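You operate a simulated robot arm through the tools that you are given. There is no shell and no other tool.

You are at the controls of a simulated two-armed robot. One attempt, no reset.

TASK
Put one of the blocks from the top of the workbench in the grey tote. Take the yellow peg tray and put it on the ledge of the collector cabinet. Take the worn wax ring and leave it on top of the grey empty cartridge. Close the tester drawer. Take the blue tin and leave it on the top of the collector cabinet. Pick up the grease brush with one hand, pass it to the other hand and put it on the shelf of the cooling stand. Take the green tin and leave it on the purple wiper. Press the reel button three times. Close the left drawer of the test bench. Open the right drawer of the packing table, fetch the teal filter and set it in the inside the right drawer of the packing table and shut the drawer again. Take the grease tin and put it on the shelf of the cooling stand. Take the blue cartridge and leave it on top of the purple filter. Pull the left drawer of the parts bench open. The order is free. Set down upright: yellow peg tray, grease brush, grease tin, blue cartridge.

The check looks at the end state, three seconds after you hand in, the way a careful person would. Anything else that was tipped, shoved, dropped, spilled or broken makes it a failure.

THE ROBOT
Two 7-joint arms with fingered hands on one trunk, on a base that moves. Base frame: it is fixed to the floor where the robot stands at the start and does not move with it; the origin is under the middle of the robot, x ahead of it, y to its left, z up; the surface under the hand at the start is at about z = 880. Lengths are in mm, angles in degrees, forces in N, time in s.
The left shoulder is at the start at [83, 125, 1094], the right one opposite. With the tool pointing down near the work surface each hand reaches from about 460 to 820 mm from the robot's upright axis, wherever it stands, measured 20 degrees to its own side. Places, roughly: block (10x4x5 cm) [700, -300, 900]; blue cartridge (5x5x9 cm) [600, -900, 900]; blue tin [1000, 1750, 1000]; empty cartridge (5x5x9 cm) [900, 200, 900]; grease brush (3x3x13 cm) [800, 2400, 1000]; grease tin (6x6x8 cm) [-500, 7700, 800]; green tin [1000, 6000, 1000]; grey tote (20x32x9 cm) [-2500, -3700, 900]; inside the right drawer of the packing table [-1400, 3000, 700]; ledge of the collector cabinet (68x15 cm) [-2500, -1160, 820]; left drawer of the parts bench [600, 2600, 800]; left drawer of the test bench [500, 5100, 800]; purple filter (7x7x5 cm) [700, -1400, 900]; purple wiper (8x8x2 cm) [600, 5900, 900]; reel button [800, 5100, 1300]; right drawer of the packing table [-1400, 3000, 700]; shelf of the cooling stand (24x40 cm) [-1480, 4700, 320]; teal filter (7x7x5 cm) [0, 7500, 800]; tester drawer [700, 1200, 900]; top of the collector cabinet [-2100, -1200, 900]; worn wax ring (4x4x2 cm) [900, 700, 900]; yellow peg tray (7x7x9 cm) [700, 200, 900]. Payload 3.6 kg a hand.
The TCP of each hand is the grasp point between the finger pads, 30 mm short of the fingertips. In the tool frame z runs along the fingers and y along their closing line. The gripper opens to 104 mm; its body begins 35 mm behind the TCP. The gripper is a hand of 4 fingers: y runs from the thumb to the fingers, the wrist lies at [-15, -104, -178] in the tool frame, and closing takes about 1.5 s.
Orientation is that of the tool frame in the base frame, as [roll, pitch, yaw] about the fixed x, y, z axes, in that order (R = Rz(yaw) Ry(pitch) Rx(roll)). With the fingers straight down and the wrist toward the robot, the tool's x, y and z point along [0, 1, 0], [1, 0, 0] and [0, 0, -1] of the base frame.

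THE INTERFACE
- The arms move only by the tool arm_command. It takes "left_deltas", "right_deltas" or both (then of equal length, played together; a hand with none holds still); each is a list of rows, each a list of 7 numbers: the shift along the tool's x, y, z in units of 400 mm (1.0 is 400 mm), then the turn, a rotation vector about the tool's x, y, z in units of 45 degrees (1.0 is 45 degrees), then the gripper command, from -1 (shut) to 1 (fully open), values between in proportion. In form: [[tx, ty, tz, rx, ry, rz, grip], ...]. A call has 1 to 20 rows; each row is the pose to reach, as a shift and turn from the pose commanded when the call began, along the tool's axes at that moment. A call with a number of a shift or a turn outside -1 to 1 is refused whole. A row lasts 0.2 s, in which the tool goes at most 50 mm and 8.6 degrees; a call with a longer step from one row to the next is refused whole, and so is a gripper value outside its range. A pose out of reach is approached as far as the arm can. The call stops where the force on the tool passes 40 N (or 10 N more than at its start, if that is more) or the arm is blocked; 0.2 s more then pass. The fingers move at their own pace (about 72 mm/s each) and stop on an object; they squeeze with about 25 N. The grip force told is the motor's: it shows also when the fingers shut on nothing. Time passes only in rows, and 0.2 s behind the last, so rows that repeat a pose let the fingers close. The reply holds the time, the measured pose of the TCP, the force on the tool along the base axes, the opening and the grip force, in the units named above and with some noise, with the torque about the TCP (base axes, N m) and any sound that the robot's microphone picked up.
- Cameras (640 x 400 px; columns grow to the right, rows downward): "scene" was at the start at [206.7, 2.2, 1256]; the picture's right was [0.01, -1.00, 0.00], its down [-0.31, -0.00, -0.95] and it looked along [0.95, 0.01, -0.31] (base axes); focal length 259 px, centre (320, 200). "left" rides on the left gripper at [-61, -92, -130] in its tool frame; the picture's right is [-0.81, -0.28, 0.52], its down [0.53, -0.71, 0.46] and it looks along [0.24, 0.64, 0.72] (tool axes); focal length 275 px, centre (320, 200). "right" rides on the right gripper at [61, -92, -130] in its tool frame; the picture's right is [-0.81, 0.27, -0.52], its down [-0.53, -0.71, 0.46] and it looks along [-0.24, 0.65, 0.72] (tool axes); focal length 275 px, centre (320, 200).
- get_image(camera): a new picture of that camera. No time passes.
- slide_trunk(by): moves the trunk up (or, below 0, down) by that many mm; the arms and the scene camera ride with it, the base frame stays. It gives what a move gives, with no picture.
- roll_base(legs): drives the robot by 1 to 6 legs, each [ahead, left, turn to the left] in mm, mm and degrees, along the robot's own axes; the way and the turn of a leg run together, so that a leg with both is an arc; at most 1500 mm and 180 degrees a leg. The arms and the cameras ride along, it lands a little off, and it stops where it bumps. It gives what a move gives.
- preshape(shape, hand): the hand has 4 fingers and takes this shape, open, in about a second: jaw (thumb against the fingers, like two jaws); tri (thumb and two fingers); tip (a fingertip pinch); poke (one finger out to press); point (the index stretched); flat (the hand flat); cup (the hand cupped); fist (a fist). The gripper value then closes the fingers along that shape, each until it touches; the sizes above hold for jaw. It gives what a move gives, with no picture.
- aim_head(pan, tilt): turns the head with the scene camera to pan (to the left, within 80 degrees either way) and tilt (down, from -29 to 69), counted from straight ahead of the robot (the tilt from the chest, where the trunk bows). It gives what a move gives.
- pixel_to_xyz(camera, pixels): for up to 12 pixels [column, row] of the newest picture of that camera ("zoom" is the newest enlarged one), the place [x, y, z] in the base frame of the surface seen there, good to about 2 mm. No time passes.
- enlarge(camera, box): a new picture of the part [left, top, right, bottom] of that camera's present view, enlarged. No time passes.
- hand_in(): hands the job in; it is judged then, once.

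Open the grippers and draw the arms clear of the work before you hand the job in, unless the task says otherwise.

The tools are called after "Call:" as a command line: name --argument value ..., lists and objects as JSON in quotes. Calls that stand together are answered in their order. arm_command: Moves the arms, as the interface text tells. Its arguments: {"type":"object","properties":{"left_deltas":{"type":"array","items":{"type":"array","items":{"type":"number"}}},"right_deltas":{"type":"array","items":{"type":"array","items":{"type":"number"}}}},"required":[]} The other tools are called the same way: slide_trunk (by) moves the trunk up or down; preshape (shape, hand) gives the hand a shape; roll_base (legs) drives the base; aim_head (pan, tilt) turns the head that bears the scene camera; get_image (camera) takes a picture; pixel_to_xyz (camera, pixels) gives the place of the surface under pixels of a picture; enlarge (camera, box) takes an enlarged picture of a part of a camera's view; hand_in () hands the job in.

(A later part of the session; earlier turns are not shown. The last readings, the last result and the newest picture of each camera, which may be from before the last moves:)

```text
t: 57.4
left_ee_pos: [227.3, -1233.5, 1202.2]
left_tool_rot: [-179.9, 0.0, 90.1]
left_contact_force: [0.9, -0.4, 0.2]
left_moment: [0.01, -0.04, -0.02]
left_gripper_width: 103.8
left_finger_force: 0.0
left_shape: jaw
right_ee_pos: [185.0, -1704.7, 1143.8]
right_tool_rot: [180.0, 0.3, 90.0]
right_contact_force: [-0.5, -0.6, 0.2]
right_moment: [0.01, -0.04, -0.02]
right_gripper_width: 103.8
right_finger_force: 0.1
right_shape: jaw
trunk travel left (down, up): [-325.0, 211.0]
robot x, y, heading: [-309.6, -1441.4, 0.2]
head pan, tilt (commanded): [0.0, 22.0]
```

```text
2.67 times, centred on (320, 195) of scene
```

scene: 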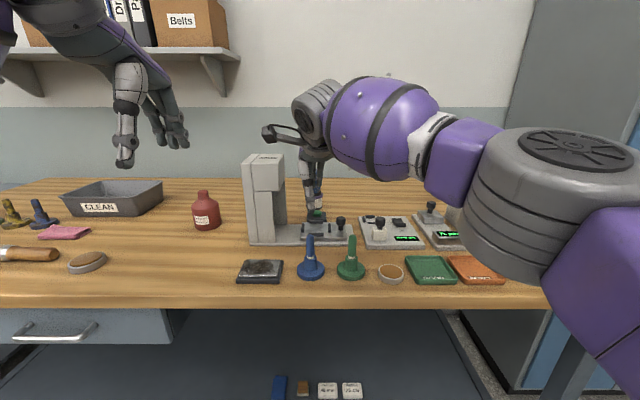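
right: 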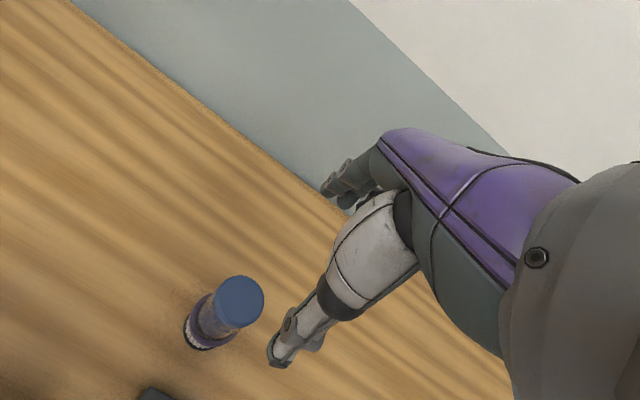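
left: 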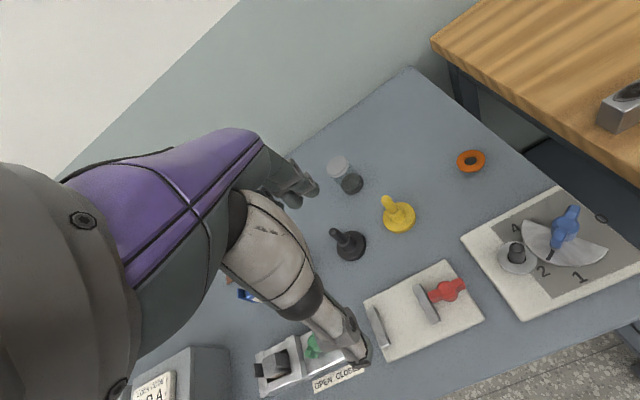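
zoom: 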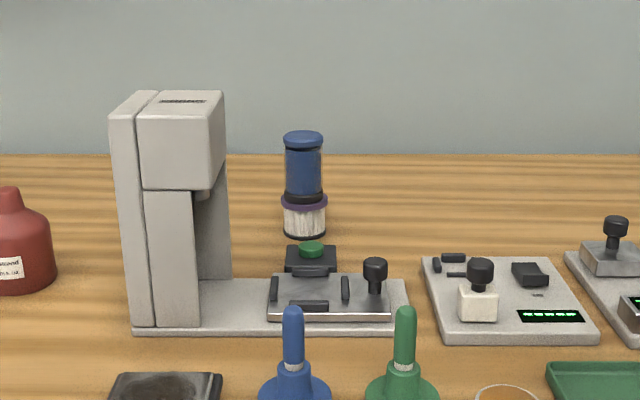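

The blue cartridge stands on the purple filter. Now I drive left to y≈-70 and forward, to reach a block with the right hand and the yellow tray with the left.

Call:
roll_base --legs '[[0, 1371, -0.2], [290, 0, 0]]'

Call:
aim_head --pan 0 --tilt 25

Call:
get_image --camera "scene"

Call:
get_image --camera "right"

Call:
get_image --camera "left"

```text
t: 70.9
left_ee_pos: [537.0, 80.2, 1202.4]
left_tool_rot: [-180.0, 0.1, 88.5]
left_contact_force: [-0.4, -0.5, -0.4]
left_moment: [0.04, 0.03, -0.01]
left_gripper_width: 103.3
left_finger_force: 0.0
left_shape: jaw
right_ee_pos: [481.6, -389.0, 1143.0]
right_tool_rot: [-180.0, 0.3, 88.3]
right_contact_force: [-0.1, 0.0, 1.1]
right_moment: [-0.01, 0.03, 0.0]
right_gripper_width: 103.6
right_finger_force: 0.1
right_shape: jaw
trunk travel left (down, up): [-325.0, 211.0]
robot x, y, heading: [-4.9, -113.1, -1.5]
head pan, tilt (commanded): [0.0, 22.0]
```

```text
t: 71.5
left_ee_pos: [536.8, 80.9, 1202.5]
left_tool_rot: [-179.9, 0.0, 88.5]
left_contact_force: [-0.2, -0.6, 0.7]
left_moment: [0.05, -0.05, 0.03]
left_gripper_width: 103.6
left_finger_force: 0.0
left_shape: jaw
right_ee_pos: [480.0, -388.0, 1143.2]
right_tool_rot: [179.9, 0.3, 88.3]
right_contact_force: [-0.2, -0.3, 0.0]
right_moment: [-0.01, 0.0, 0.01]
right_gripper_width: 103.5
right_finger_force: 0.0
right_shape: jaw
trunk travel left (down, up): [-325.0, 211.0]
robot x, y, heading: [-6.6, -112.8, -1.5]
head pan, tilt (commanded): [0.0, 25.0]
```

```text
taken
```

scene: 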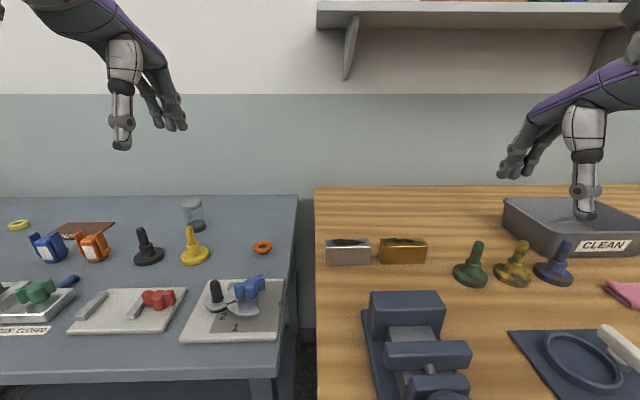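

```text
taken
```

right: 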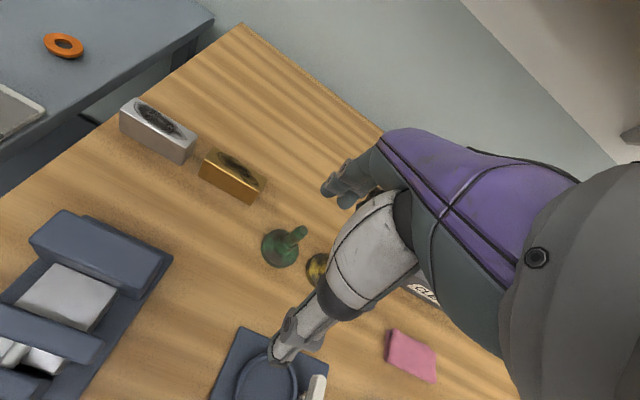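

```text
taken
```

left: 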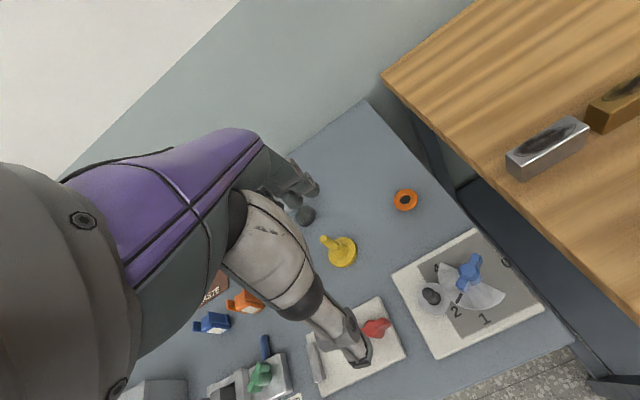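

I measure the gold block's top and the yellow tray from these views.

Call:
enlarge --camera "scene" --box '[300, 220, 460, 320]'

Call:
pixel_to_xyz --camera "right" --pixels '[[208, 153], [263, 178], [231, 167], [252, 204], [200, 173], [228, 187], [125, 105], [190, 150]]'

Call:
pixel_to_xyz --camera "scene" --pixels '[[382, 241], [426, 241], [404, 246], [404, 255], [193, 230], [194, 255], [190, 210], [193, 222]]'

```text
4.00 times, centred on (380, 270) of scene
```

zoom: 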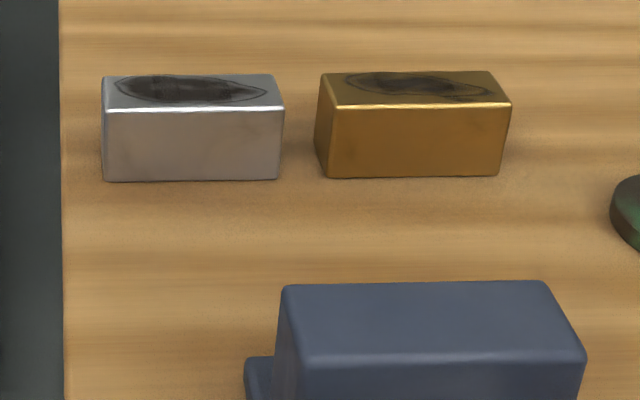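

```text
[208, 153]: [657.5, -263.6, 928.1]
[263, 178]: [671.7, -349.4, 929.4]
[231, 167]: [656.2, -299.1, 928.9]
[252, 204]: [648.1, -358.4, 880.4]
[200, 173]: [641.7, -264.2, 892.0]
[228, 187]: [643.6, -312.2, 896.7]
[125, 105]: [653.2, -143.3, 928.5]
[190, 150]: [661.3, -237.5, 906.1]
```

```text
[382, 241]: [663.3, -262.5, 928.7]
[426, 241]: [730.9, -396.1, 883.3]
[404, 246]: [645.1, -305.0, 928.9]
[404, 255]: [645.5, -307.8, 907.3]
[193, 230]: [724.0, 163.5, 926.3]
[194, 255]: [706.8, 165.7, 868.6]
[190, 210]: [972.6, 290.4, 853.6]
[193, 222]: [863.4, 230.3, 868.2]
```

The gold block spans about x 645–685, y −258…−355, top 929. I check the vise's extents in front of it for thumb and wrist clearance.

Call:
pixel_to_xyz --camera "scene" --pixels '[[373, 293], [434, 292], [375, 310], [443, 310], [405, 300], [365, 312], [470, 350], [420, 345]]'

Call:
pixel_to_xyz --camera "right" --pixels '[[70, 213], [165, 255], [165, 270], [95, 220], [280, 250], [300, 235]]'

```text
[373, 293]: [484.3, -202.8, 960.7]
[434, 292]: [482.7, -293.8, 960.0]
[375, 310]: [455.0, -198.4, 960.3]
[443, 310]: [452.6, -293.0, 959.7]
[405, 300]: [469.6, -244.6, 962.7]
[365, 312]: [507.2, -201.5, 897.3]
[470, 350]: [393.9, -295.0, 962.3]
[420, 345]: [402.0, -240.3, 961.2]
```

```text
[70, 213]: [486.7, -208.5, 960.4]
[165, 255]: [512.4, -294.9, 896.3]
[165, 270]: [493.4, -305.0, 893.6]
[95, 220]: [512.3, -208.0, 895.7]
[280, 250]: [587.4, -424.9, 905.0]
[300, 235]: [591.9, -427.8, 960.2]
```

Clearances are fine. I move the right hand over the gold block centre (665,-307) and down to z≈990 to check alignment.

Call:
arm_command --right_deltas '[[0.043, 0.091, 0, 0, 0, -0.01, 1], [0.086, 0.182, 0, 0, 0, -0.02, 1], [0.13, 0.274, 0, 0, 0, -0.03, 1], [0.173, 0.365, 0, 0, 0, -0.038, 1], [0.216, 0.456, 0, 0, 0, -0.038, 1], [0.216, 0.456, 0.1, 0, 0, -0.038, 1], [0.216, 0.456, 0.2, 0, 0, -0.038, 1], [0.216, 0.456, 0.3, 0, 0, -0.038, 1], [0.216, 0.456, 0.38, 0, 0, -0.038, 1], [0.216, 0.456, 0.38, 0, 0, -0.038, 1]]'

Call:
get_image --camera "right"

Call:
enlarge --camera "scene" --box '[300, 170, 500, 295]'

```text
t: 73.7
left_ee_pos: [536.6, 80.0, 1201.8]
left_tool_rot: [179.9, 0.0, 88.5]
left_contact_force: [-0.4, -0.4, -0.1]
left_moment: [-0.01, 0.01, -0.01]
left_gripper_width: 103.6
left_finger_force: 0.1
left_shape: jaw
right_ee_pos: [665.3, -309.2, 991.2]
right_tool_rot: [180.0, 0.2, 90.0]
right_contact_force: [0.1, -0.1, 0.2]
right_moment: [-0.01, 0.0, 0.01]
right_gripper_width: 103.7
right_finger_force: 0.0
right_shape: jaw
trunk travel left (down, up): [-325.0, 211.0]
robot x, y, heading: [-0.8, -111.1, -1.5]
head pan, tilt (commanded): [0.0, 25.0]
```

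```text
taken
```

right: 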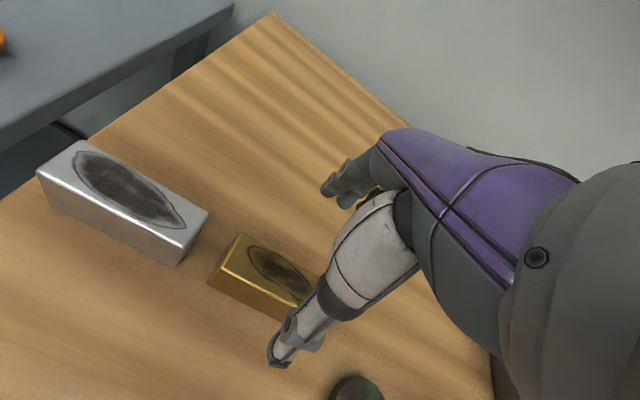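

```text
3.20 times, centred on (400, 232) of scene
```

zoom: 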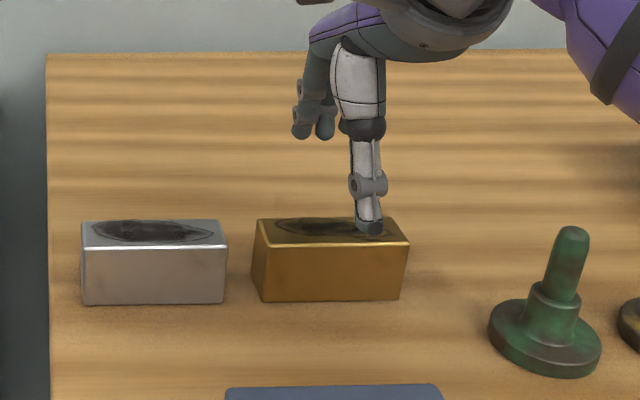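

The projected point (287,271) lies on the centre of the gold block's top. I descend 71 mm and close.

Call:
arm_command --right_deltas '[[0, 0, 0.08, 0, 0, 0, 1], [0, 0, 0.14, 0, 0, 0, 1], [0, 0, 0.178, 0, 0, 0, 1], [0, 0, 0.178, 0, 0, 0, -1], [0, 0, 0.178, 0, 0, 0, -1], [0, 0, 0.178, 0, 0, 0, -1], [0, 0, 0.178, 0, 0, 0, -1], [0, 0, 0.178, 0, 0, 0, -1], [0, 0, 0.178, 0, 0, 0, -1], [0, 0, 0.178, 0, 0, 0, -1], [0, 0, 0.178, 0, 0, 0, -1]]'

Call:
get_image --camera "right"

```text
t: 76.1
left_ee_pos: [537.5, 81.0, 1202.6]
left_tool_rot: [179.9, -0.1, 88.6]
left_contact_force: [0.9, 0.1, 0.5]
left_moment: [-0.01, 0.0, -0.02]
left_gripper_width: 103.8
left_finger_force: 0.0
left_shape: jaw
right_ee_pos: [667.0, -309.9, 919.9]
right_tool_rot: [-179.9, 0.3, 90.0]
right_contact_force: [-0.7, -0.3, 0.9]
right_moment: [0.03, 0.01, 0.1]
right_gripper_width: 28.9
right_finger_force: 24.8
right_shape: jaw
trunk travel left (down, up): [-325.0, 211.0]
robot x, y, heading: [-6.6, -114.0, -1.7]
head pan, tilt (commanded): [0.0, 25.0]
```

```text
taken
```

right: 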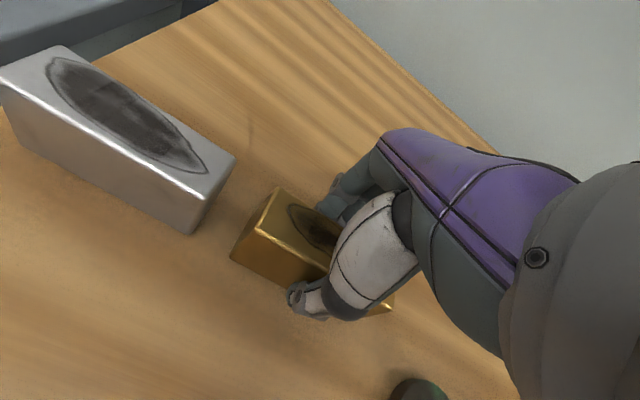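

The block is gripped (25 N). I lift it 220 mm and look at the yellow tray with the left camera.

Call:
arm_command --right_deltas '[[0, 0, -0.06, 0, 0, 0, -1], [0, 0, -0.15, 0, 0, 0, -1], [0, 0, -0.25, 0, 0, 0, -1], [0, 0, -0.36, 0, 0, 0, -1], [0, 0, -0.47, 0, 0, 0, -1], [0, 0, -0.55, 0, 0, 0, -1]]'

Call:
get_image --camera "right"

Call:
enlarge --camera "left" --box '[270, 170, 430, 270]'

Call:
pixel_to_xyz --camera "zoom" --pixels '[[218, 275], [245, 300], [285, 300], [282, 385], [230, 345], [345, 330], [340, 260], [290, 345], [200, 262], [190, 250], [150, 180], [310, 270]]'

```text
t: 77.5
left_ee_pos: [538.6, 79.7, 1201.9]
left_tool_rot: [179.9, 0.1, 88.5]
left_contact_force: [0.2, 0.4, 0.2]
left_moment: [0.0, -0.02, 0.02]
left_gripper_width: 103.5
left_finger_force: 0.1
left_shape: jaw
right_ee_pos: [668.4, -307.7, 1139.6]
right_tool_rot: [-179.7, 0.2, 90.1]
right_contact_force: [-0.4, -0.5, -13.5]
right_moment: [0.0, -0.05, 0.03]
right_gripper_width: 28.2
right_finger_force: 25.3
right_shape: jaw
trunk travel left (down, up): [-325.0, 211.0]
robot x, y, heading: [-1.0, -113.2, -1.6]
head pan, tilt (commanded): [0.0, 25.0]
```

```text
taken
```

right: 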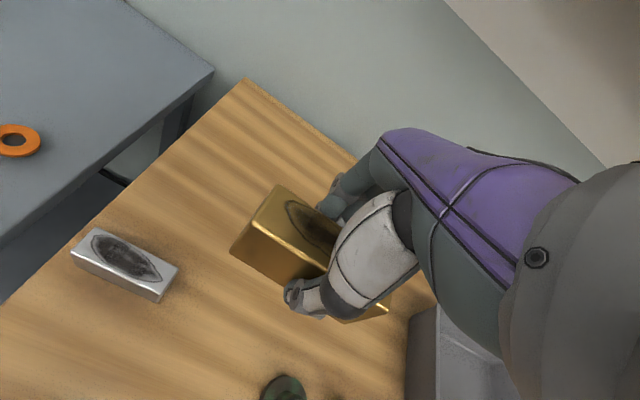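

```text
4.00 times, centred on (350, 220) of left
```

zoom: 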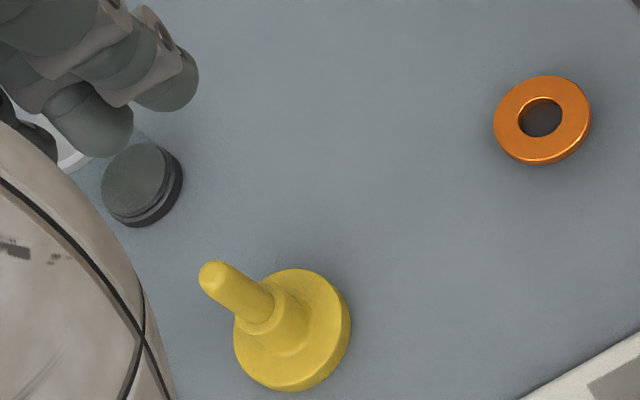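

```text
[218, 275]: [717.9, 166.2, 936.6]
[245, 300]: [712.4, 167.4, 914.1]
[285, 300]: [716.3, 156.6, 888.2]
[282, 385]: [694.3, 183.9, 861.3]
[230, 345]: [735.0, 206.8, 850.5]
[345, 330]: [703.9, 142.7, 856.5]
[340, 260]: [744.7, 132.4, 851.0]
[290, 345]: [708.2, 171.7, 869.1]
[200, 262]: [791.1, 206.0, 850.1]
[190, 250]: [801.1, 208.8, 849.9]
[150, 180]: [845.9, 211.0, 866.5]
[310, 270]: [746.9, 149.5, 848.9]
```

The block weighs about 1.3 kg and is held well. I measure the black peg tray and clear cartridge around the yellow tray before reaching with the left hand.

Call:
pixel_to_xyz --camera "scene" --pixels '[[143, 232], [148, 257], [163, 252], [192, 204], [195, 226], [190, 232], [193, 240], [180, 255], [209, 255], [262, 246], [188, 212], [200, 212]]'

Call:
enlarge --camera "scene" --box '[120, 180, 280, 280]'

```text
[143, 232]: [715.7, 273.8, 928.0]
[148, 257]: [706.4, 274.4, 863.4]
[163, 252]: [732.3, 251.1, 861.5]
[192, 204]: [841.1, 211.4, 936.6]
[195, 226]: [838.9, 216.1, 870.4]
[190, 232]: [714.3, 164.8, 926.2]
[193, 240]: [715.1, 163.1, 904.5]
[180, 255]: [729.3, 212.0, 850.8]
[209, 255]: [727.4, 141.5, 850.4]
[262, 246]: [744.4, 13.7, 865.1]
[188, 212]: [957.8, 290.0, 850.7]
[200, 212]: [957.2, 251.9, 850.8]
```

```text
4.00 times, centred on (200, 230) of scene
```

zoom: 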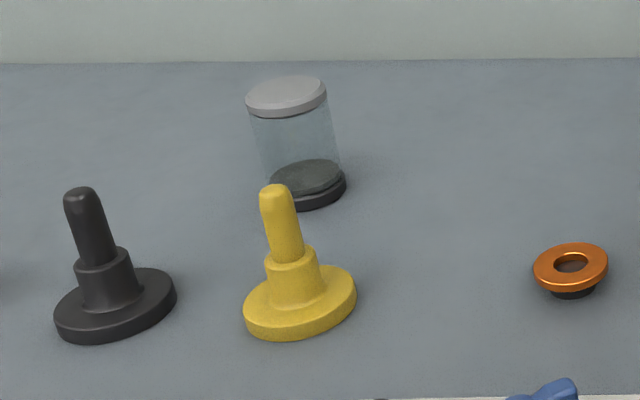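

The peg axis is near (722,169), disc on z=850, peg top ~940. I move the left hand over it with a half-open grip and yaw 105°, down to z≈1060.

Call:
arm_command --left_deltas '[[0.039, 0.076, 0.059, 0, 0, -0.061, 0.3], [0.078, 0.151, 0.118, 0, 0, -0.122, 0.3], [0.117, 0.227, 0.178, 0, 0, -0.184, 0.3], [0.156, 0.303, 0.237, 0, 0, -0.245, 0.3], [0.195, 0.378, 0.296, 0, 0, -0.306, 0.3], [0.2345, 0.454, 0.355, 0, 0, -0.367, 0.3], [0.2345, 0.454, 0.355, 0, 0, -0.367, 0.3]]'

Call:
get_image --camera "left"

Call:
get_image --camera "scene"

```text
t: 79.1
left_ee_pos: [722.7, 167.2, 1058.3]
left_tool_rot: [179.9, 0.0, 105.0]
left_contact_force: [0.0, -0.8, 0.2]
left_moment: [0.0, 0.05, 0.01]
left_gripper_width: 67.9
left_finger_force: 0.1
left_shape: jaw
right_ee_pos: [667.6, -309.4, 1139.4]
right_tool_rot: [-179.9, 0.3, 90.0]
right_contact_force: [-0.4, -0.3, -12.1]
right_moment: [-0.04, -0.08, 0.02]
right_gripper_width: 27.9
right_finger_force: 24.7
right_shape: jaw
trunk travel left (down, up): [-325.0, 211.0]
robot x, y, heading: [-6.2, -113.4, -1.8]
head pan, tilt (commanded): [0.0, 25.0]
```

```text
taken
```

left: 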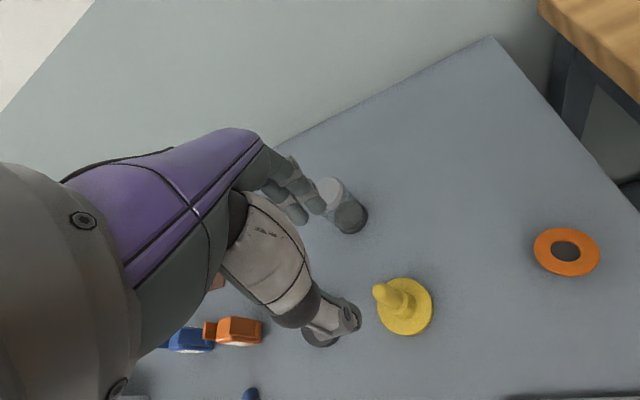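

```text
taken
```

scene: 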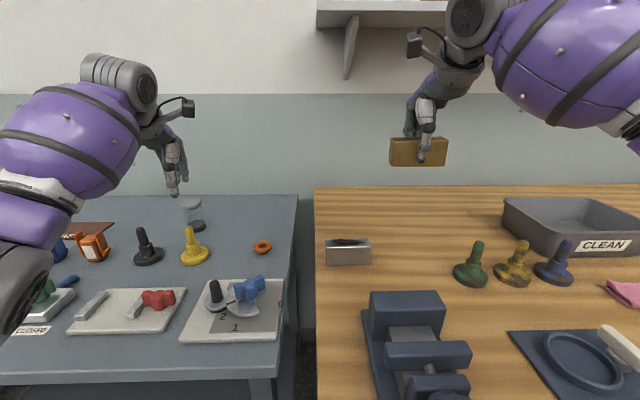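

The projected point at z=940 is (379,288), matching the peg tip at (380,290). I lower 128 mm to z≈930 and close.

Call:
arm_command --left_deltas '[[0, 0, 0.09, 0, 0, 0, 0.3], [0, 0, 0.18, 0, 0, 0, 0.3], [0, 0, 0.26, 0, 0, 0, 0.3], [0, 0, 0.32, 0, 0, 0, 0.3], [0, 0, 0.32, 0, 0, 0, -1], [0, 0, 0.32, 0, 0, 0, -1], [0, 0, 0.32, 0, 0, 0, -1], [0, 0, 0.32, 0, 0, 0, -1], [0, 0, 0.32, 0, 0, 0, -1], [0, 0, 0.32, 0, 0, 0, -1], [0, 0, 0.32, 0, 0, 0, -1]]'

Call:
get_image --camera "left"

Call:
enlarge --camera "scene" --box '[100, 170, 300, 295]'

```text
t: 81.5
left_ee_pos: [722.2, 168.8, 932.4]
left_tool_rot: [180.0, 0.0, 104.9]
left_contact_force: [0.0, -0.2, 0.5]
left_moment: [-0.04, -0.02, -0.03]
left_gripper_width: 9.5
left_finger_force: 24.7
left_shape: jaw
right_ee_pos: [668.5, -309.4, 1139.5]
right_tool_rot: [-179.9, 0.2, 90.0]
right_contact_force: [-0.3, 0.6, -12.3]
right_moment: [-0.02, -0.08, -0.02]
right_gripper_width: 28.0
right_finger_force: 25.4
right_shape: jaw
trunk travel left (down, up): [-325.0, 211.0]
robot x, y, heading: [-6.2, -113.3, -1.7]
head pan, tilt (commanded): [0.0, 25.0]
```

```text
taken
```

left: 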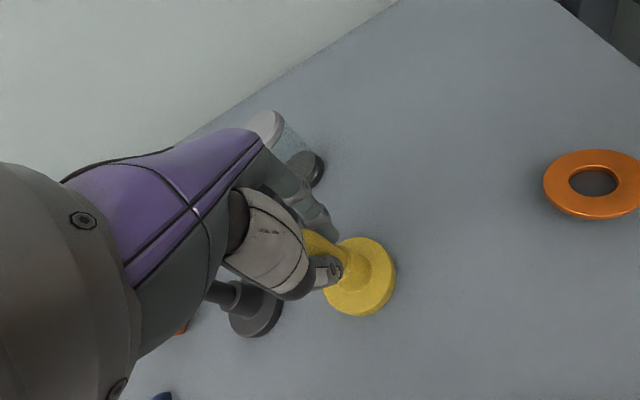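

```text
3.20 times, centred on (200, 232) of scene
```

zoom: 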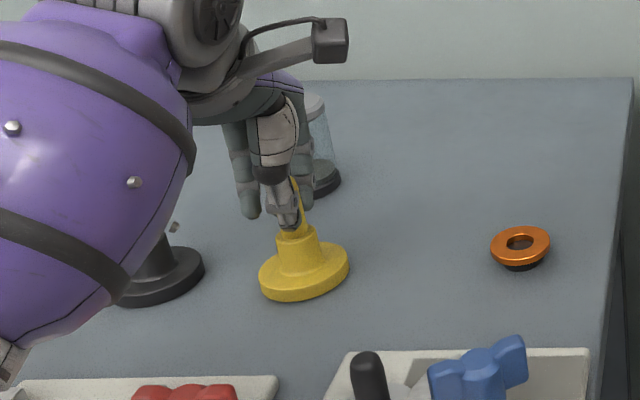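

The peg is gripped. I lift it straight up, then draw it back toward the robot for carrying.

Call:
arm_command --left_deltas '[[0, 0, -0.05, 0, 0, 0, -1], [0, 0, -0.13, 0, 0, 0, -1], [0, 0, -0.22, 0, 0, 0, -1], [0, 0, -0.31, 0, 0, 0, -1], [0, -0.08, -0.36, 0, 0, 0, -1], [0, -0.16, -0.42, 0, 0, 0, -1], [0, -0.24, -0.48, 0, 0, 0, -1], [0, -0.32, -0.52, 0, 0, 0, -1], [0, -0.36, -0.55, 0, 0, 0, -1]]'

Call:
get_image --camera "scene"

```text
t: 83.5
left_ee_pos: [582.8, 131.9, 1150.2]
left_tool_rot: [-179.9, -0.1, 105.1]
left_contact_force: [-0.4, 0.6, -1.0]
left_moment: [-0.01, -0.03, 0.01]
left_gripper_width: 9.7
left_finger_force: 24.9
left_shape: jaw
right_ee_pos: [667.3, -308.5, 1138.7]
right_tool_rot: [-179.9, 0.4, 90.1]
right_contact_force: [-0.2, -0.5, -13.1]
right_moment: [-0.02, -0.1, -0.01]
right_gripper_width: 28.0
right_finger_force: 24.7
right_shape: jaw
trunk travel left (down, up): [-325.0, 211.0]
robot x, y, heading: [-5.8, -111.1, -1.6]
head pan, tilt (commanded): [0.0, 25.0]
```

```text
taken
```

scene: 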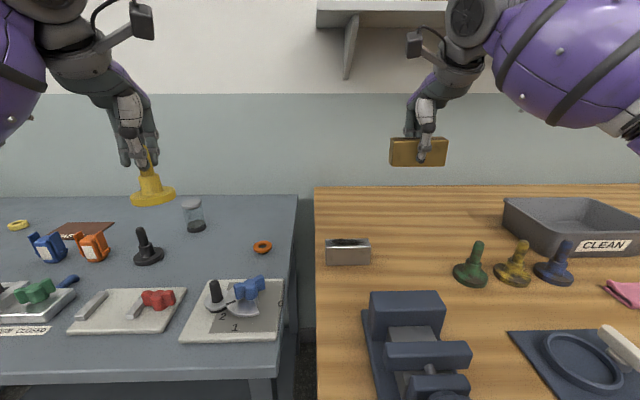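

Both items are held. I draw the right hand back 130 mm too, then back away 500 mm and turn left 90° to see the room behind.

Call:
arm_command --right_deltas '[[0, -0.08, 0, 0, 0, 0, -1], [0, -0.17, 0, 0, 0, 0, -1], [0, -0.26, 0, 0, 0, 0, -1], [0, -0.325, 0, 0, 0, 0, -1], [0, -0.325, 0, 0, 0, 0, -1]]'

Call:
roll_base --legs '[[-500, 0, 0], [0, 0, -90]]'

Call:
aim_head --pan -60 --tilt 18

Call:
get_image --camera "scene"

Call:
aim_head --pan 0 --tilt 18

Call:
get_image --camera "scene"

```text
t: 84.7
left_ee_pos: [582.7, 132.9, 1149.8]
left_tool_rot: [-179.9, 0.0, 105.0]
left_contact_force: [-0.5, -0.3, -0.9]
left_moment: [0.0, -0.02, -0.02]
left_gripper_width: 9.9
left_finger_force: 24.7
left_shape: jaw
right_ee_pos: [536.7, -309.4, 1139.3]
right_tool_rot: [-179.9, 0.3, 90.0]
right_contact_force: [0.4, -0.3, -12.5]
right_moment: [0.0, -0.1, 0.03]
right_gripper_width: 27.5
right_finger_force: 24.6
right_shape: jaw
trunk travel left (down, up): [-325.0, 211.0]
robot x, y, heading: [-3.3, -112.9, -1.4]
head pan, tilt (commanded): [0.0, 25.0]
```

```text
t: 91.5
left_ee_pos: [-272.5, -689.2, 1151.0]
left_tool_rot: [-180.0, 0.0, 14.2]
left_contact_force: [0.0, 0.2, -1.2]
left_moment: [0.0, 0.01, -0.02]
left_gripper_width: 9.5
left_finger_force: 25.0
left_shape: jaw
right_ee_pos: [-713.7, -639.5, 1140.5]
right_tool_rot: [-179.9, 0.3, -0.9]
right_contact_force: [-0.1, -0.2, -13.1]
right_moment: [-0.06, 0.02, 0.04]
right_gripper_width: 27.6
right_finger_force: 25.1
right_shape: jaw
trunk travel left (down, up): [-325.0, 211.0]
robot x, y, heading: [-508.1, -98.7, -92.1]
head pan, tilt (commanded): [0.0, 25.0]
```

```text
t: 92.8
left_ee_pos: [-272.1, -689.9, 1150.7]
left_tool_rot: [-179.9, 0.0, 14.2]
left_contact_force: [-0.3, -0.8, -1.1]
left_moment: [0.01, 0.02, -0.05]
left_gripper_width: 9.4
left_finger_force: 25.0
left_shape: jaw
right_ee_pos: [-713.0, -638.8, 1139.5]
right_tool_rot: [-179.9, 0.3, -0.7]
right_contact_force: [0.1, -0.2, -13.9]
right_moment: [-0.06, 0.05, 0.01]
right_gripper_width: 27.3
right_finger_force: 25.3
right_shape: jaw
trunk travel left (down, up): [-325.0, 211.0]
robot x, y, heading: [-511.0, -98.7, -92.5]
head pan, tilt (commanded): [-60.0, 18.0]
```

```text
taken
```

scene: 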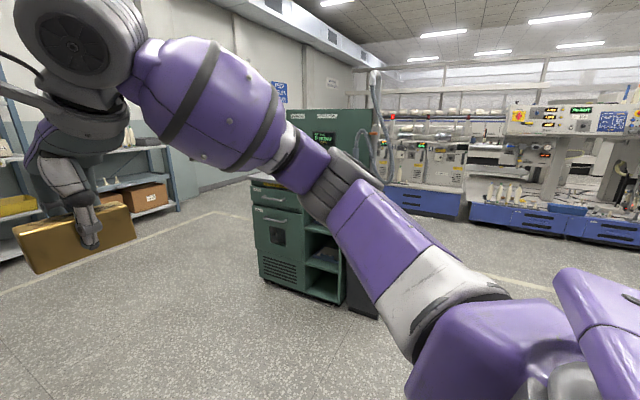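

```text
t: 94.1
left_ee_pos: [-273.3, -688.9, 1150.6]
left_tool_rot: [-180.0, 0.1, 14.2]
left_contact_force: [-0.2, -0.3, -0.8]
left_moment: [0.0, 0.0, 0.0]
left_gripper_width: 9.9
left_finger_force: 25.1
left_shape: jaw
right_ee_pos: [-713.6, -637.4, 1140.0]
right_tool_rot: [-179.9, 0.3, -0.8]
right_contact_force: [0.3, 0.1, -12.7]
right_moment: [-0.07, 0.03, 0.0]
right_gripper_width: 27.4
right_finger_force: 24.7
right_shape: jaw
trunk travel left (down, up): [-325.0, 211.0]
robot x, y, heading: [-511.4, -99.1, -91.9]
head pan, tilt (commanded): [0.0, 18.0]
```

```text
taken
```

scene: 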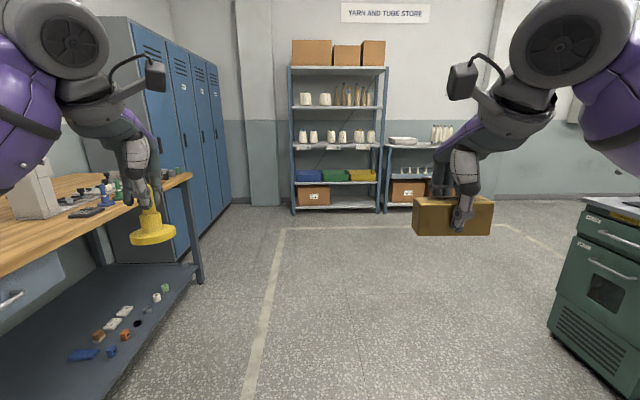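

I see the green cabinet at right and storage racks at the far wall. I turn 40° further right to face them and measure.

Call:
pixel_to_xyz --camera "scene" --pixels '[[590, 205], [560, 300], [600, 270], [635, 340], [610, 235], [405, 140], [400, 190], [340, 175], [310, 240], [480, 150]]'

Call:
aim_head --pan -45 --tilt 15

Call:
get_image --camera "scene"

```text
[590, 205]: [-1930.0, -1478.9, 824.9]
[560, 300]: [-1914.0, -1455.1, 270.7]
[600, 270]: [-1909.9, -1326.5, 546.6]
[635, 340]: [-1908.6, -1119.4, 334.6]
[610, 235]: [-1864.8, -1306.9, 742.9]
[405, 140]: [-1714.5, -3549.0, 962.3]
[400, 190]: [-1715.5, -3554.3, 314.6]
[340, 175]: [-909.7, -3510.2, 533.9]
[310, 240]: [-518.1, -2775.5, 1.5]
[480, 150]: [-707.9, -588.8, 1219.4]
```

```text
t: 95.2
left_ee_pos: [-272.6, -690.4, 1151.2]
left_tool_rot: [-179.9, 0.1, 14.1]
left_contact_force: [-0.2, -0.4, 0.0]
left_moment: [0.01, 0.01, -0.02]
left_gripper_width: 9.7
left_finger_force: 24.6
left_shape: jaw
right_ee_pos: [-714.6, -638.2, 1139.3]
right_tool_rot: [-180.0, 0.3, -0.8]
right_contact_force: [0.0, 0.0, -13.3]
right_moment: [-0.09, 0.04, 0.03]
right_gripper_width: 27.1
right_finger_force: 24.8
right_shape: jaw
trunk travel left (down, up): [-325.0, 211.0]
robot x, y, heading: [-510.8, -100.0, -92.3]
head pan, tilt (commanded): [-45.0, 15.0]
```

```text
taken
```

scene: 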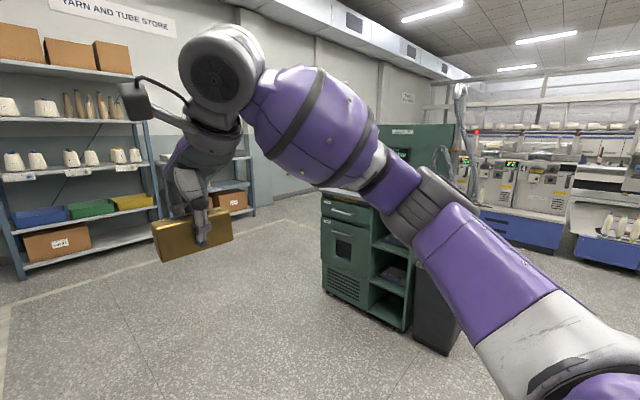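

The cabinet front is at x≈-1910 facing the benches; its ledge must be on another side. I drive forward ~1900 mm and turn right 45° to look toward the tote and the cabinet's other sides.

Call:
roll_base --legs '[[1000, 0, 0], [900, 0, 0], [0, 0, -45]]'

Call:
aim_head --pan 0 --tilt 15

Call:
get_image --camera "scene"

Call:
aim_head --pan -50 --tilt 15

Call:
get_image --camera "scene"

```text
t: 106.8
left_ee_pos: [-861.3, -2574.0, 1150.3]
left_tool_rot: [180.0, -0.1, -32.0]
left_contact_force: [0.9, -0.1, -0.3]
left_moment: [0.08, 0.01, -0.01]
left_gripper_width: 9.7
left_finger_force: 25.7
left_shape: jaw
right_ee_pos: [-1129.2, -2219.5, 1139.0]
right_tool_rot: [-179.9, 0.2, -47.0]
right_contact_force: [-0.3, 0.0, -13.4]
right_moment: [-0.08, 0.08, 0.01]
right_gripper_width: 27.3
right_finger_force: 24.5
right_shape: jaw
trunk travel left (down, up): [-325.0, 211.0]
robot x, y, heading: [-603.0, -1990.9, -138.6]
head pan, tilt (commanded): [-45.0, 15.0]
```

```text
t: 108.0
left_ee_pos: [-862.6, -2573.8, 1151.5]
left_tool_rot: [179.9, 0.0, -32.0]
left_contact_force: [-0.2, -0.4, -0.5]
left_moment: [0.02, -0.03, -0.02]
left_gripper_width: 9.6
left_finger_force: 24.7
left_shape: jaw
right_ee_pos: [-1129.3, -2219.8, 1139.7]
right_tool_rot: [-179.8, 0.2, -46.9]
right_contact_force: [-0.5, -0.6, -12.7]
right_moment: [-0.06, 0.07, 0.0]
right_gripper_width: 27.3
right_finger_force: 24.8
right_shape: jaw
trunk travel left (down, up): [-325.0, 211.0]
robot x, y, heading: [-602.3, -1991.1, -138.3]
head pan, tilt (commanded): [0.0, 15.0]
```

```text
taken
```

scene: 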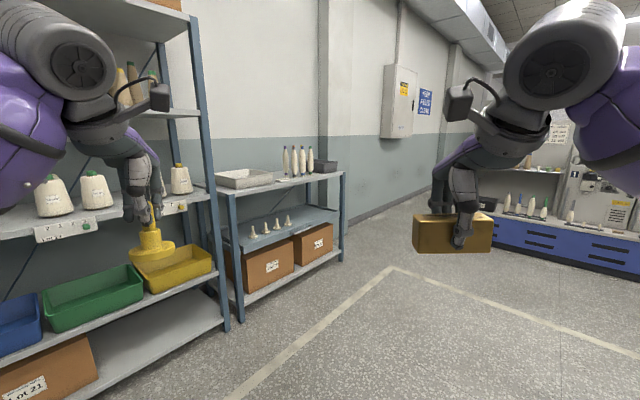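

```text
t: 109.2
left_ee_pos: [-861.1, -2574.6, 1150.5]
left_tool_rot: [180.0, 0.0, -32.0]
left_contact_force: [-0.1, 0.0, -1.3]
left_moment: [0.0, 0.02, -0.01]
left_gripper_width: 9.6
left_finger_force: 25.3
left_shape: jaw
right_ee_pos: [-1128.8, -2219.6, 1139.1]
right_tool_rot: [-179.7, 0.3, -46.9]
right_contact_force: [-0.5, 0.2, -12.6]
right_moment: [-0.04, 0.06, 0.02]
right_gripper_width: 27.3
right_finger_force: 25.1
right_shape: jaw
trunk travel left (down, up): [-325.0, 211.0]
robot x, y, heading: [-598.9, -1993.2, -138.8]
head pan, tilt (commanded): [-50.0, 15.0]
```

```text
taken
```

scene: 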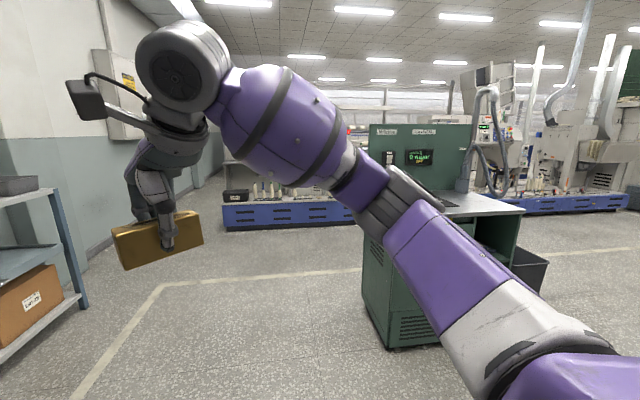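

I look back at the low rack: a light-grey tray at (245,178) and a dark grey box at (325,167). I re-aim and measure them.

Call:
aim_head --pan 5 --tilt 12

Call:
enlarge --camera "scene" --box '[220, 120, 420, 245]'

Call:
pixel_to_xyz --camera "zoom" --pixels '[[150, 215], [230, 205], [300, 170], [350, 170], [400, 165], [430, 155], [440, 180], [370, 185], [200, 180], [260, 195], [460, 175], [130, 185]]'

```text
t: 110.4
left_ee_pos: [-860.7, -2574.1, 1151.4]
left_tool_rot: [179.9, -0.1, -32.1]
left_contact_force: [-0.2, -0.1, -0.7]
left_moment: [0.01, 0.0, 0.02]
left_gripper_width: 9.6
left_finger_force: 25.2
left_shape: jaw
right_ee_pos: [-1129.9, -2218.1, 1140.3]
right_tool_rot: [-179.8, 0.3, -47.0]
right_contact_force: [0.6, -0.4, -12.9]
right_moment: [-0.02, 0.07, 0.02]
right_gripper_width: 27.3
right_finger_force: 25.3
right_shape: jaw
trunk travel left (down, up): [-325.0, 211.0]
robot x, y, heading: [-598.0, -1990.8, -138.7]
head pan, tilt (commanded): [5.0, 12.0]
```

```text
3.20 times, centred on (320, 182) of scene
```

zoom: 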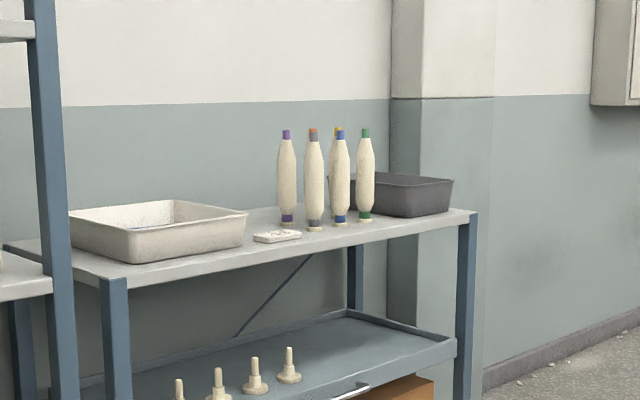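

```text
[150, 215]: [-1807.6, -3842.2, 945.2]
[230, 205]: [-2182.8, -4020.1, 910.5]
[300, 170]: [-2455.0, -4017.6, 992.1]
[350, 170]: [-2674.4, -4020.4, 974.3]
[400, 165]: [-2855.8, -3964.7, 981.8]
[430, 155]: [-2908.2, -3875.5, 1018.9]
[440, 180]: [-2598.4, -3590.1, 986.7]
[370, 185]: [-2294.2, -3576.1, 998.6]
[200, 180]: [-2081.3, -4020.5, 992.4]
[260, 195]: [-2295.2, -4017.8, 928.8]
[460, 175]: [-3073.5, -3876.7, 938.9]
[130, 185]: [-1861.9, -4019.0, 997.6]
```

The dark grey tote sits on the low rack near (-2500,-3700) with bobbins beside it. I drive to about (-2300,-2750) and face the rack.

Call:
roll_base --legs '[[890, -275, 0], [890, -275, 0], [0, 0, 48.7]]'

Call:
aim_head --pan 0 --tilt 15

Call:
get_image --camera "scene"

```text
t: 122.0
left_ee_pos: [-2020.9, -3372.4, 1151.1]
left_tool_rot: [-180.0, 0.0, 17.7]
left_contact_force: [-0.2, 0.7, -0.4]
left_moment: [0.0, 0.03, -0.02]
left_gripper_width: 9.6
left_finger_force: 25.0
left_shape: jaw
right_ee_pos: [-2464.5, -3346.4, 1138.1]
right_tool_rot: [-179.8, 0.3, 2.7]
right_contact_force: [-0.3, 0.8, -12.8]
right_moment: [-0.06, 0.04, 0.01]
right_gripper_width: 27.1
right_finger_force: 25.3
right_shape: jaw
trunk travel left (down, up): [-325.0, 211.0]
robot x, y, heading: [-2293.2, -2796.0, -88.8]
head pan, tilt (commanded): [5.0, 12.0]
```

```text
t: 122.7
left_ee_pos: [-2021.4, -3371.2, 1149.8]
left_tool_rot: [-179.9, 0.1, 17.7]
left_contact_force: [-0.7, -1.2, 0.2]
left_moment: [-0.01, -0.02, 0.0]
left_gripper_width: 9.9
left_finger_force: 25.5
left_shape: jaw
right_ee_pos: [-2463.9, -3346.6, 1138.3]
right_tool_rot: [-179.7, 0.2, 2.7]
right_contact_force: [0.2, 0.8, -12.0]
right_moment: [-0.05, -0.01, 0.01]
right_gripper_width: 27.2
right_finger_force: 24.8
right_shape: jaw
trunk travel left (down, up): [-325.0, 211.0]
robot x, y, heading: [-2289.2, -2798.1, -88.9]
head pan, tilt (commanded): [0.0, 15.0]
```

```text
taken
```

scene: 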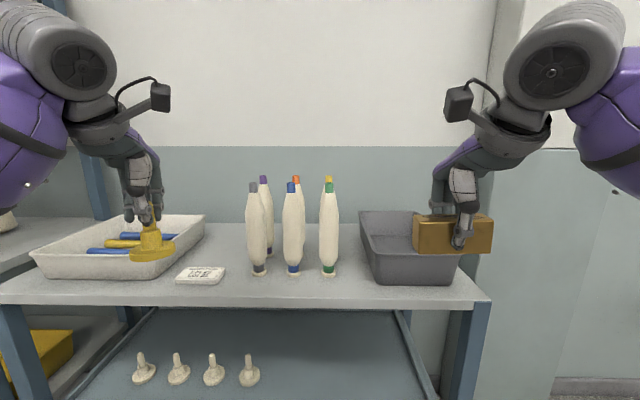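

The tote is at (410,245) and tall bobbins stand left of it. I measure tote rim, floor and bobbins.

Call:
pixel_to_xyz --camera "scene" --pixels '[[362, 212], [378, 258], [388, 240], [458, 262], [330, 200], [330, 182], [385, 270], [420, 300], [395, 225], [380, 235], [400, 215], [329, 275]]'

Call:
get_image --camera "right"

```text
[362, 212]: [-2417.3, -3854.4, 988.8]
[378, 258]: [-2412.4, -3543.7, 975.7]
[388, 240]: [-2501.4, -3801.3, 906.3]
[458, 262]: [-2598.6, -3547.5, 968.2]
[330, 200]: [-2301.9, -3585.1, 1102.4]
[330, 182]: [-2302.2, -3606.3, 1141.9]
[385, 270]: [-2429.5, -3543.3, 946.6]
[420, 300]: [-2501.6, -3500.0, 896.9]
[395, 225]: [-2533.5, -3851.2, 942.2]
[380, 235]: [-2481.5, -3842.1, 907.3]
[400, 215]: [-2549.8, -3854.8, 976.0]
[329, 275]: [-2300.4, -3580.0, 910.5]
```

```text
taken
```

right: 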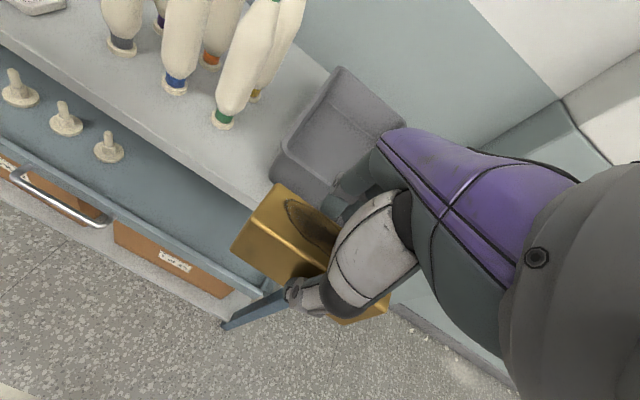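

The tote floor is at z≈907, rim 990, centre (-2510,-3695); bobbins reach z≈1142. I first retract and raise the left hand so the tray stays clear of the bobbins.

Call:
arm_command --left_deltas '[[0.045, -0.059, -0.045, 0, 0, 0, -1], [0.09, -0.118, -0.09, 0, 0, 0, -1], [0.135, -0.177, -0.135, 0, 0, 0, -1], [0.18, -0.236, -0.18, 0, 0, 0, -1], [0.225, -0.295, -0.225, 0, 0, 0, -1], [0.225, -0.295, -0.225, 0, 0, 0, -1]]'

Call:
get_image --camera "scene"

Call:
pixel_to_xyz --camera "scene" --pixels '[[257, 220], [290, 220], [330, 220], [240, 300], [470, 305], [480, 330]]'

```text
t: 124.0
left_ee_pos: [-1969.8, -3232.5, 1242.4]
left_tool_rot: [-179.9, 0.0, 17.5]
left_contact_force: [0.4, -0.6, 0.0]
left_moment: [-0.02, 0.0, -0.02]
left_gripper_width: 9.6
left_finger_force: 24.8
left_shape: jaw
right_ee_pos: [-2463.9, -3347.4, 1139.1]
right_tool_rot: [-179.7, 0.4, 2.8]
right_contact_force: [0.0, -0.9, -13.4]
right_moment: [-0.08, -0.02, 0.0]
right_gripper_width: 27.1
right_finger_force: 24.7
right_shape: jaw
trunk travel left (down, up): [-325.0, 211.0]
robot x, y, heading: [-2294.4, -2795.5, -88.9]
head pan, tilt (commanded): [0.0, 15.0]
```

```text
taken
```

scene: 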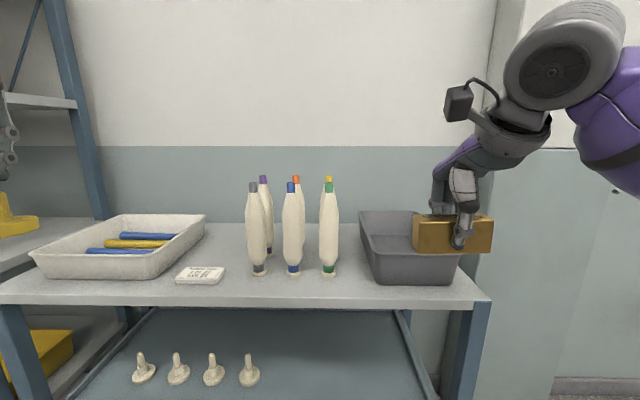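

```text
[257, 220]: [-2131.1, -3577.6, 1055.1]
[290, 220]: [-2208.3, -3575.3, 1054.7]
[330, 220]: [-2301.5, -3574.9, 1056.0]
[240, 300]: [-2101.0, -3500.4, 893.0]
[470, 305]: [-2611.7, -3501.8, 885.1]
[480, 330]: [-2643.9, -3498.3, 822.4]
```

The way is clear. I drive forward 255 mm and right 60 mm, which brings the right hand over the tote's front part at z≈1139.

Call:
roll_base --legs '[[255, -60, -1.1]]'

Call:
get_image --camera "scene"

Call:
get_image --camera "right"

```text
t: 126.0
left_ee_pos: [-2032.3, -3498.4, 1242.4]
left_tool_rot: [-179.9, 0.0, 16.8]
left_contact_force: [-0.6, -0.4, -0.6]
left_moment: [0.07, -0.01, 0.0]
left_gripper_width: 9.8
left_finger_force: 25.1
left_shape: jaw
right_ee_pos: [-2529.4, -3606.2, 1138.3]
right_tool_rot: [-179.8, 0.2, 1.8]
right_contact_force: [-0.1, 0.0, -12.9]
right_moment: [-0.09, 0.0, 0.04]
right_gripper_width: 27.1
right_finger_force: 25.2
right_shape: jaw
trunk travel left (down, up): [-325.0, 211.0]
robot x, y, heading: [-2348.9, -3056.7, -89.8]
head pan, tilt (commanded): [0.0, 15.0]
```

```text
taken
```

scene: 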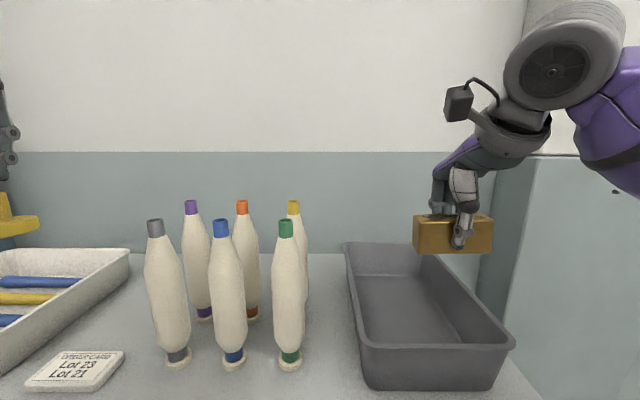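

```text
taken
```

right: 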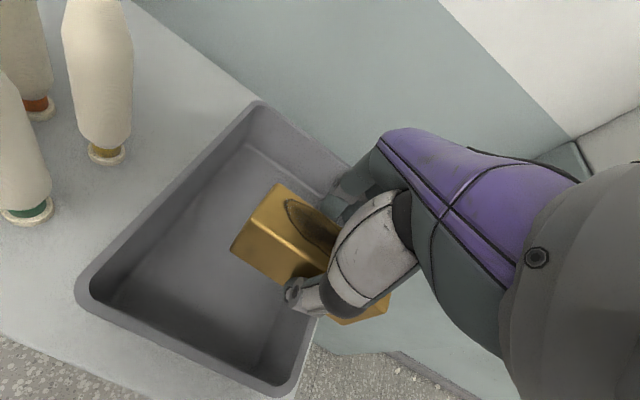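

The tote is well in view. I measure rim corners and floor to set the drop pose.

Call:
pixel_to_xyz --camera "scene" --pixels '[[347, 244], [362, 350], [511, 346], [400, 290], [420, 330], [375, 280], [365, 330], [480, 335]]'

Call:
pixel_to_xyz --camera "right" --pixels '[[257, 103], [80, 290], [278, 390], [200, 260], [260, 350], [110, 290], [260, 150], [240, 190]]'

```text
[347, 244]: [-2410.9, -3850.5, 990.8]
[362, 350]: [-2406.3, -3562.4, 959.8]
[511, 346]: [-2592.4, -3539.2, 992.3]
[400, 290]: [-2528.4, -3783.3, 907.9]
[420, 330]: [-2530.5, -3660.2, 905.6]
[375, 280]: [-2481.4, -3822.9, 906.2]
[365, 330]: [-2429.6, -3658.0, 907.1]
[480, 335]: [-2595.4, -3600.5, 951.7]
```

```text
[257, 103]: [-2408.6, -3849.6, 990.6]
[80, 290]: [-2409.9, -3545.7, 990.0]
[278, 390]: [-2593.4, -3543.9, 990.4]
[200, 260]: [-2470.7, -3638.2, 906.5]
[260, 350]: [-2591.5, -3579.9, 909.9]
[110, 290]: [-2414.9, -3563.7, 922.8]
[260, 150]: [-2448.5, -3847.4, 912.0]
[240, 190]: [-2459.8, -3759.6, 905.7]
```

Tote interior centre is about (-2502,-3695), floor 906. I move over the centre and lower to z≈978, block still 30 mm above the floor.

Call:
arm_command --right_deltas '[[0.03, 0.106, 0, 0, 0, 0, -1], [0.061, 0.212, 0, 0, 0, 0, -1], [0.061, 0.212, 0.1, 0, 0, 0, -1], [0.061, 0.212, 0.2, 0, 0, 0, -1], [0.061, 0.212, 0.3, 0, 0, 0, -1], [0.061, 0.212, 0.4, 0, 0, 0, -1], [0.061, 0.212, 0.4, 0, 0, 0, -1]]'

Call:
get_image --camera "right"

Call:
get_image --camera "scene"

```text
t: 127.6
left_ee_pos: [-2031.6, -3498.3, 1242.3]
left_tool_rot: [-180.0, 0.0, 16.8]
left_contact_force: [-0.6, -0.6, -0.8]
left_moment: [0.01, -0.01, -0.01]
left_gripper_width: 10.1
left_finger_force: 25.0
left_shape: jaw
right_ee_pos: [-2500.5, -3688.9, 979.4]
right_tool_rot: [-179.7, 0.2, 1.9]
right_contact_force: [-0.1, -0.2, -12.7]
right_moment: [-0.07, 0.02, 0.04]
right_gripper_width: 27.2
right_finger_force: 25.2
right_shape: jaw
trunk travel left (down, up): [-325.0, 211.0]
robot x, y, heading: [-2350.0, -3057.2, -89.4]
head pan, tilt (commanded): [0.0, 15.0]
```

```text
taken
```

right: 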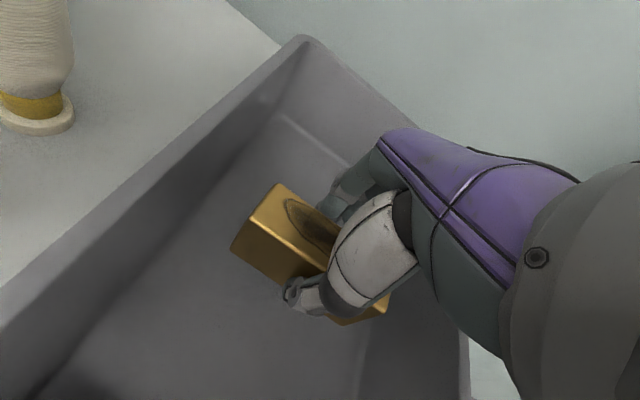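

```text
taken
```

scene: 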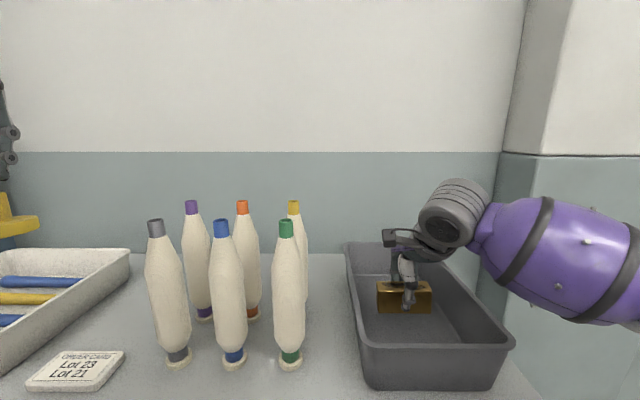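

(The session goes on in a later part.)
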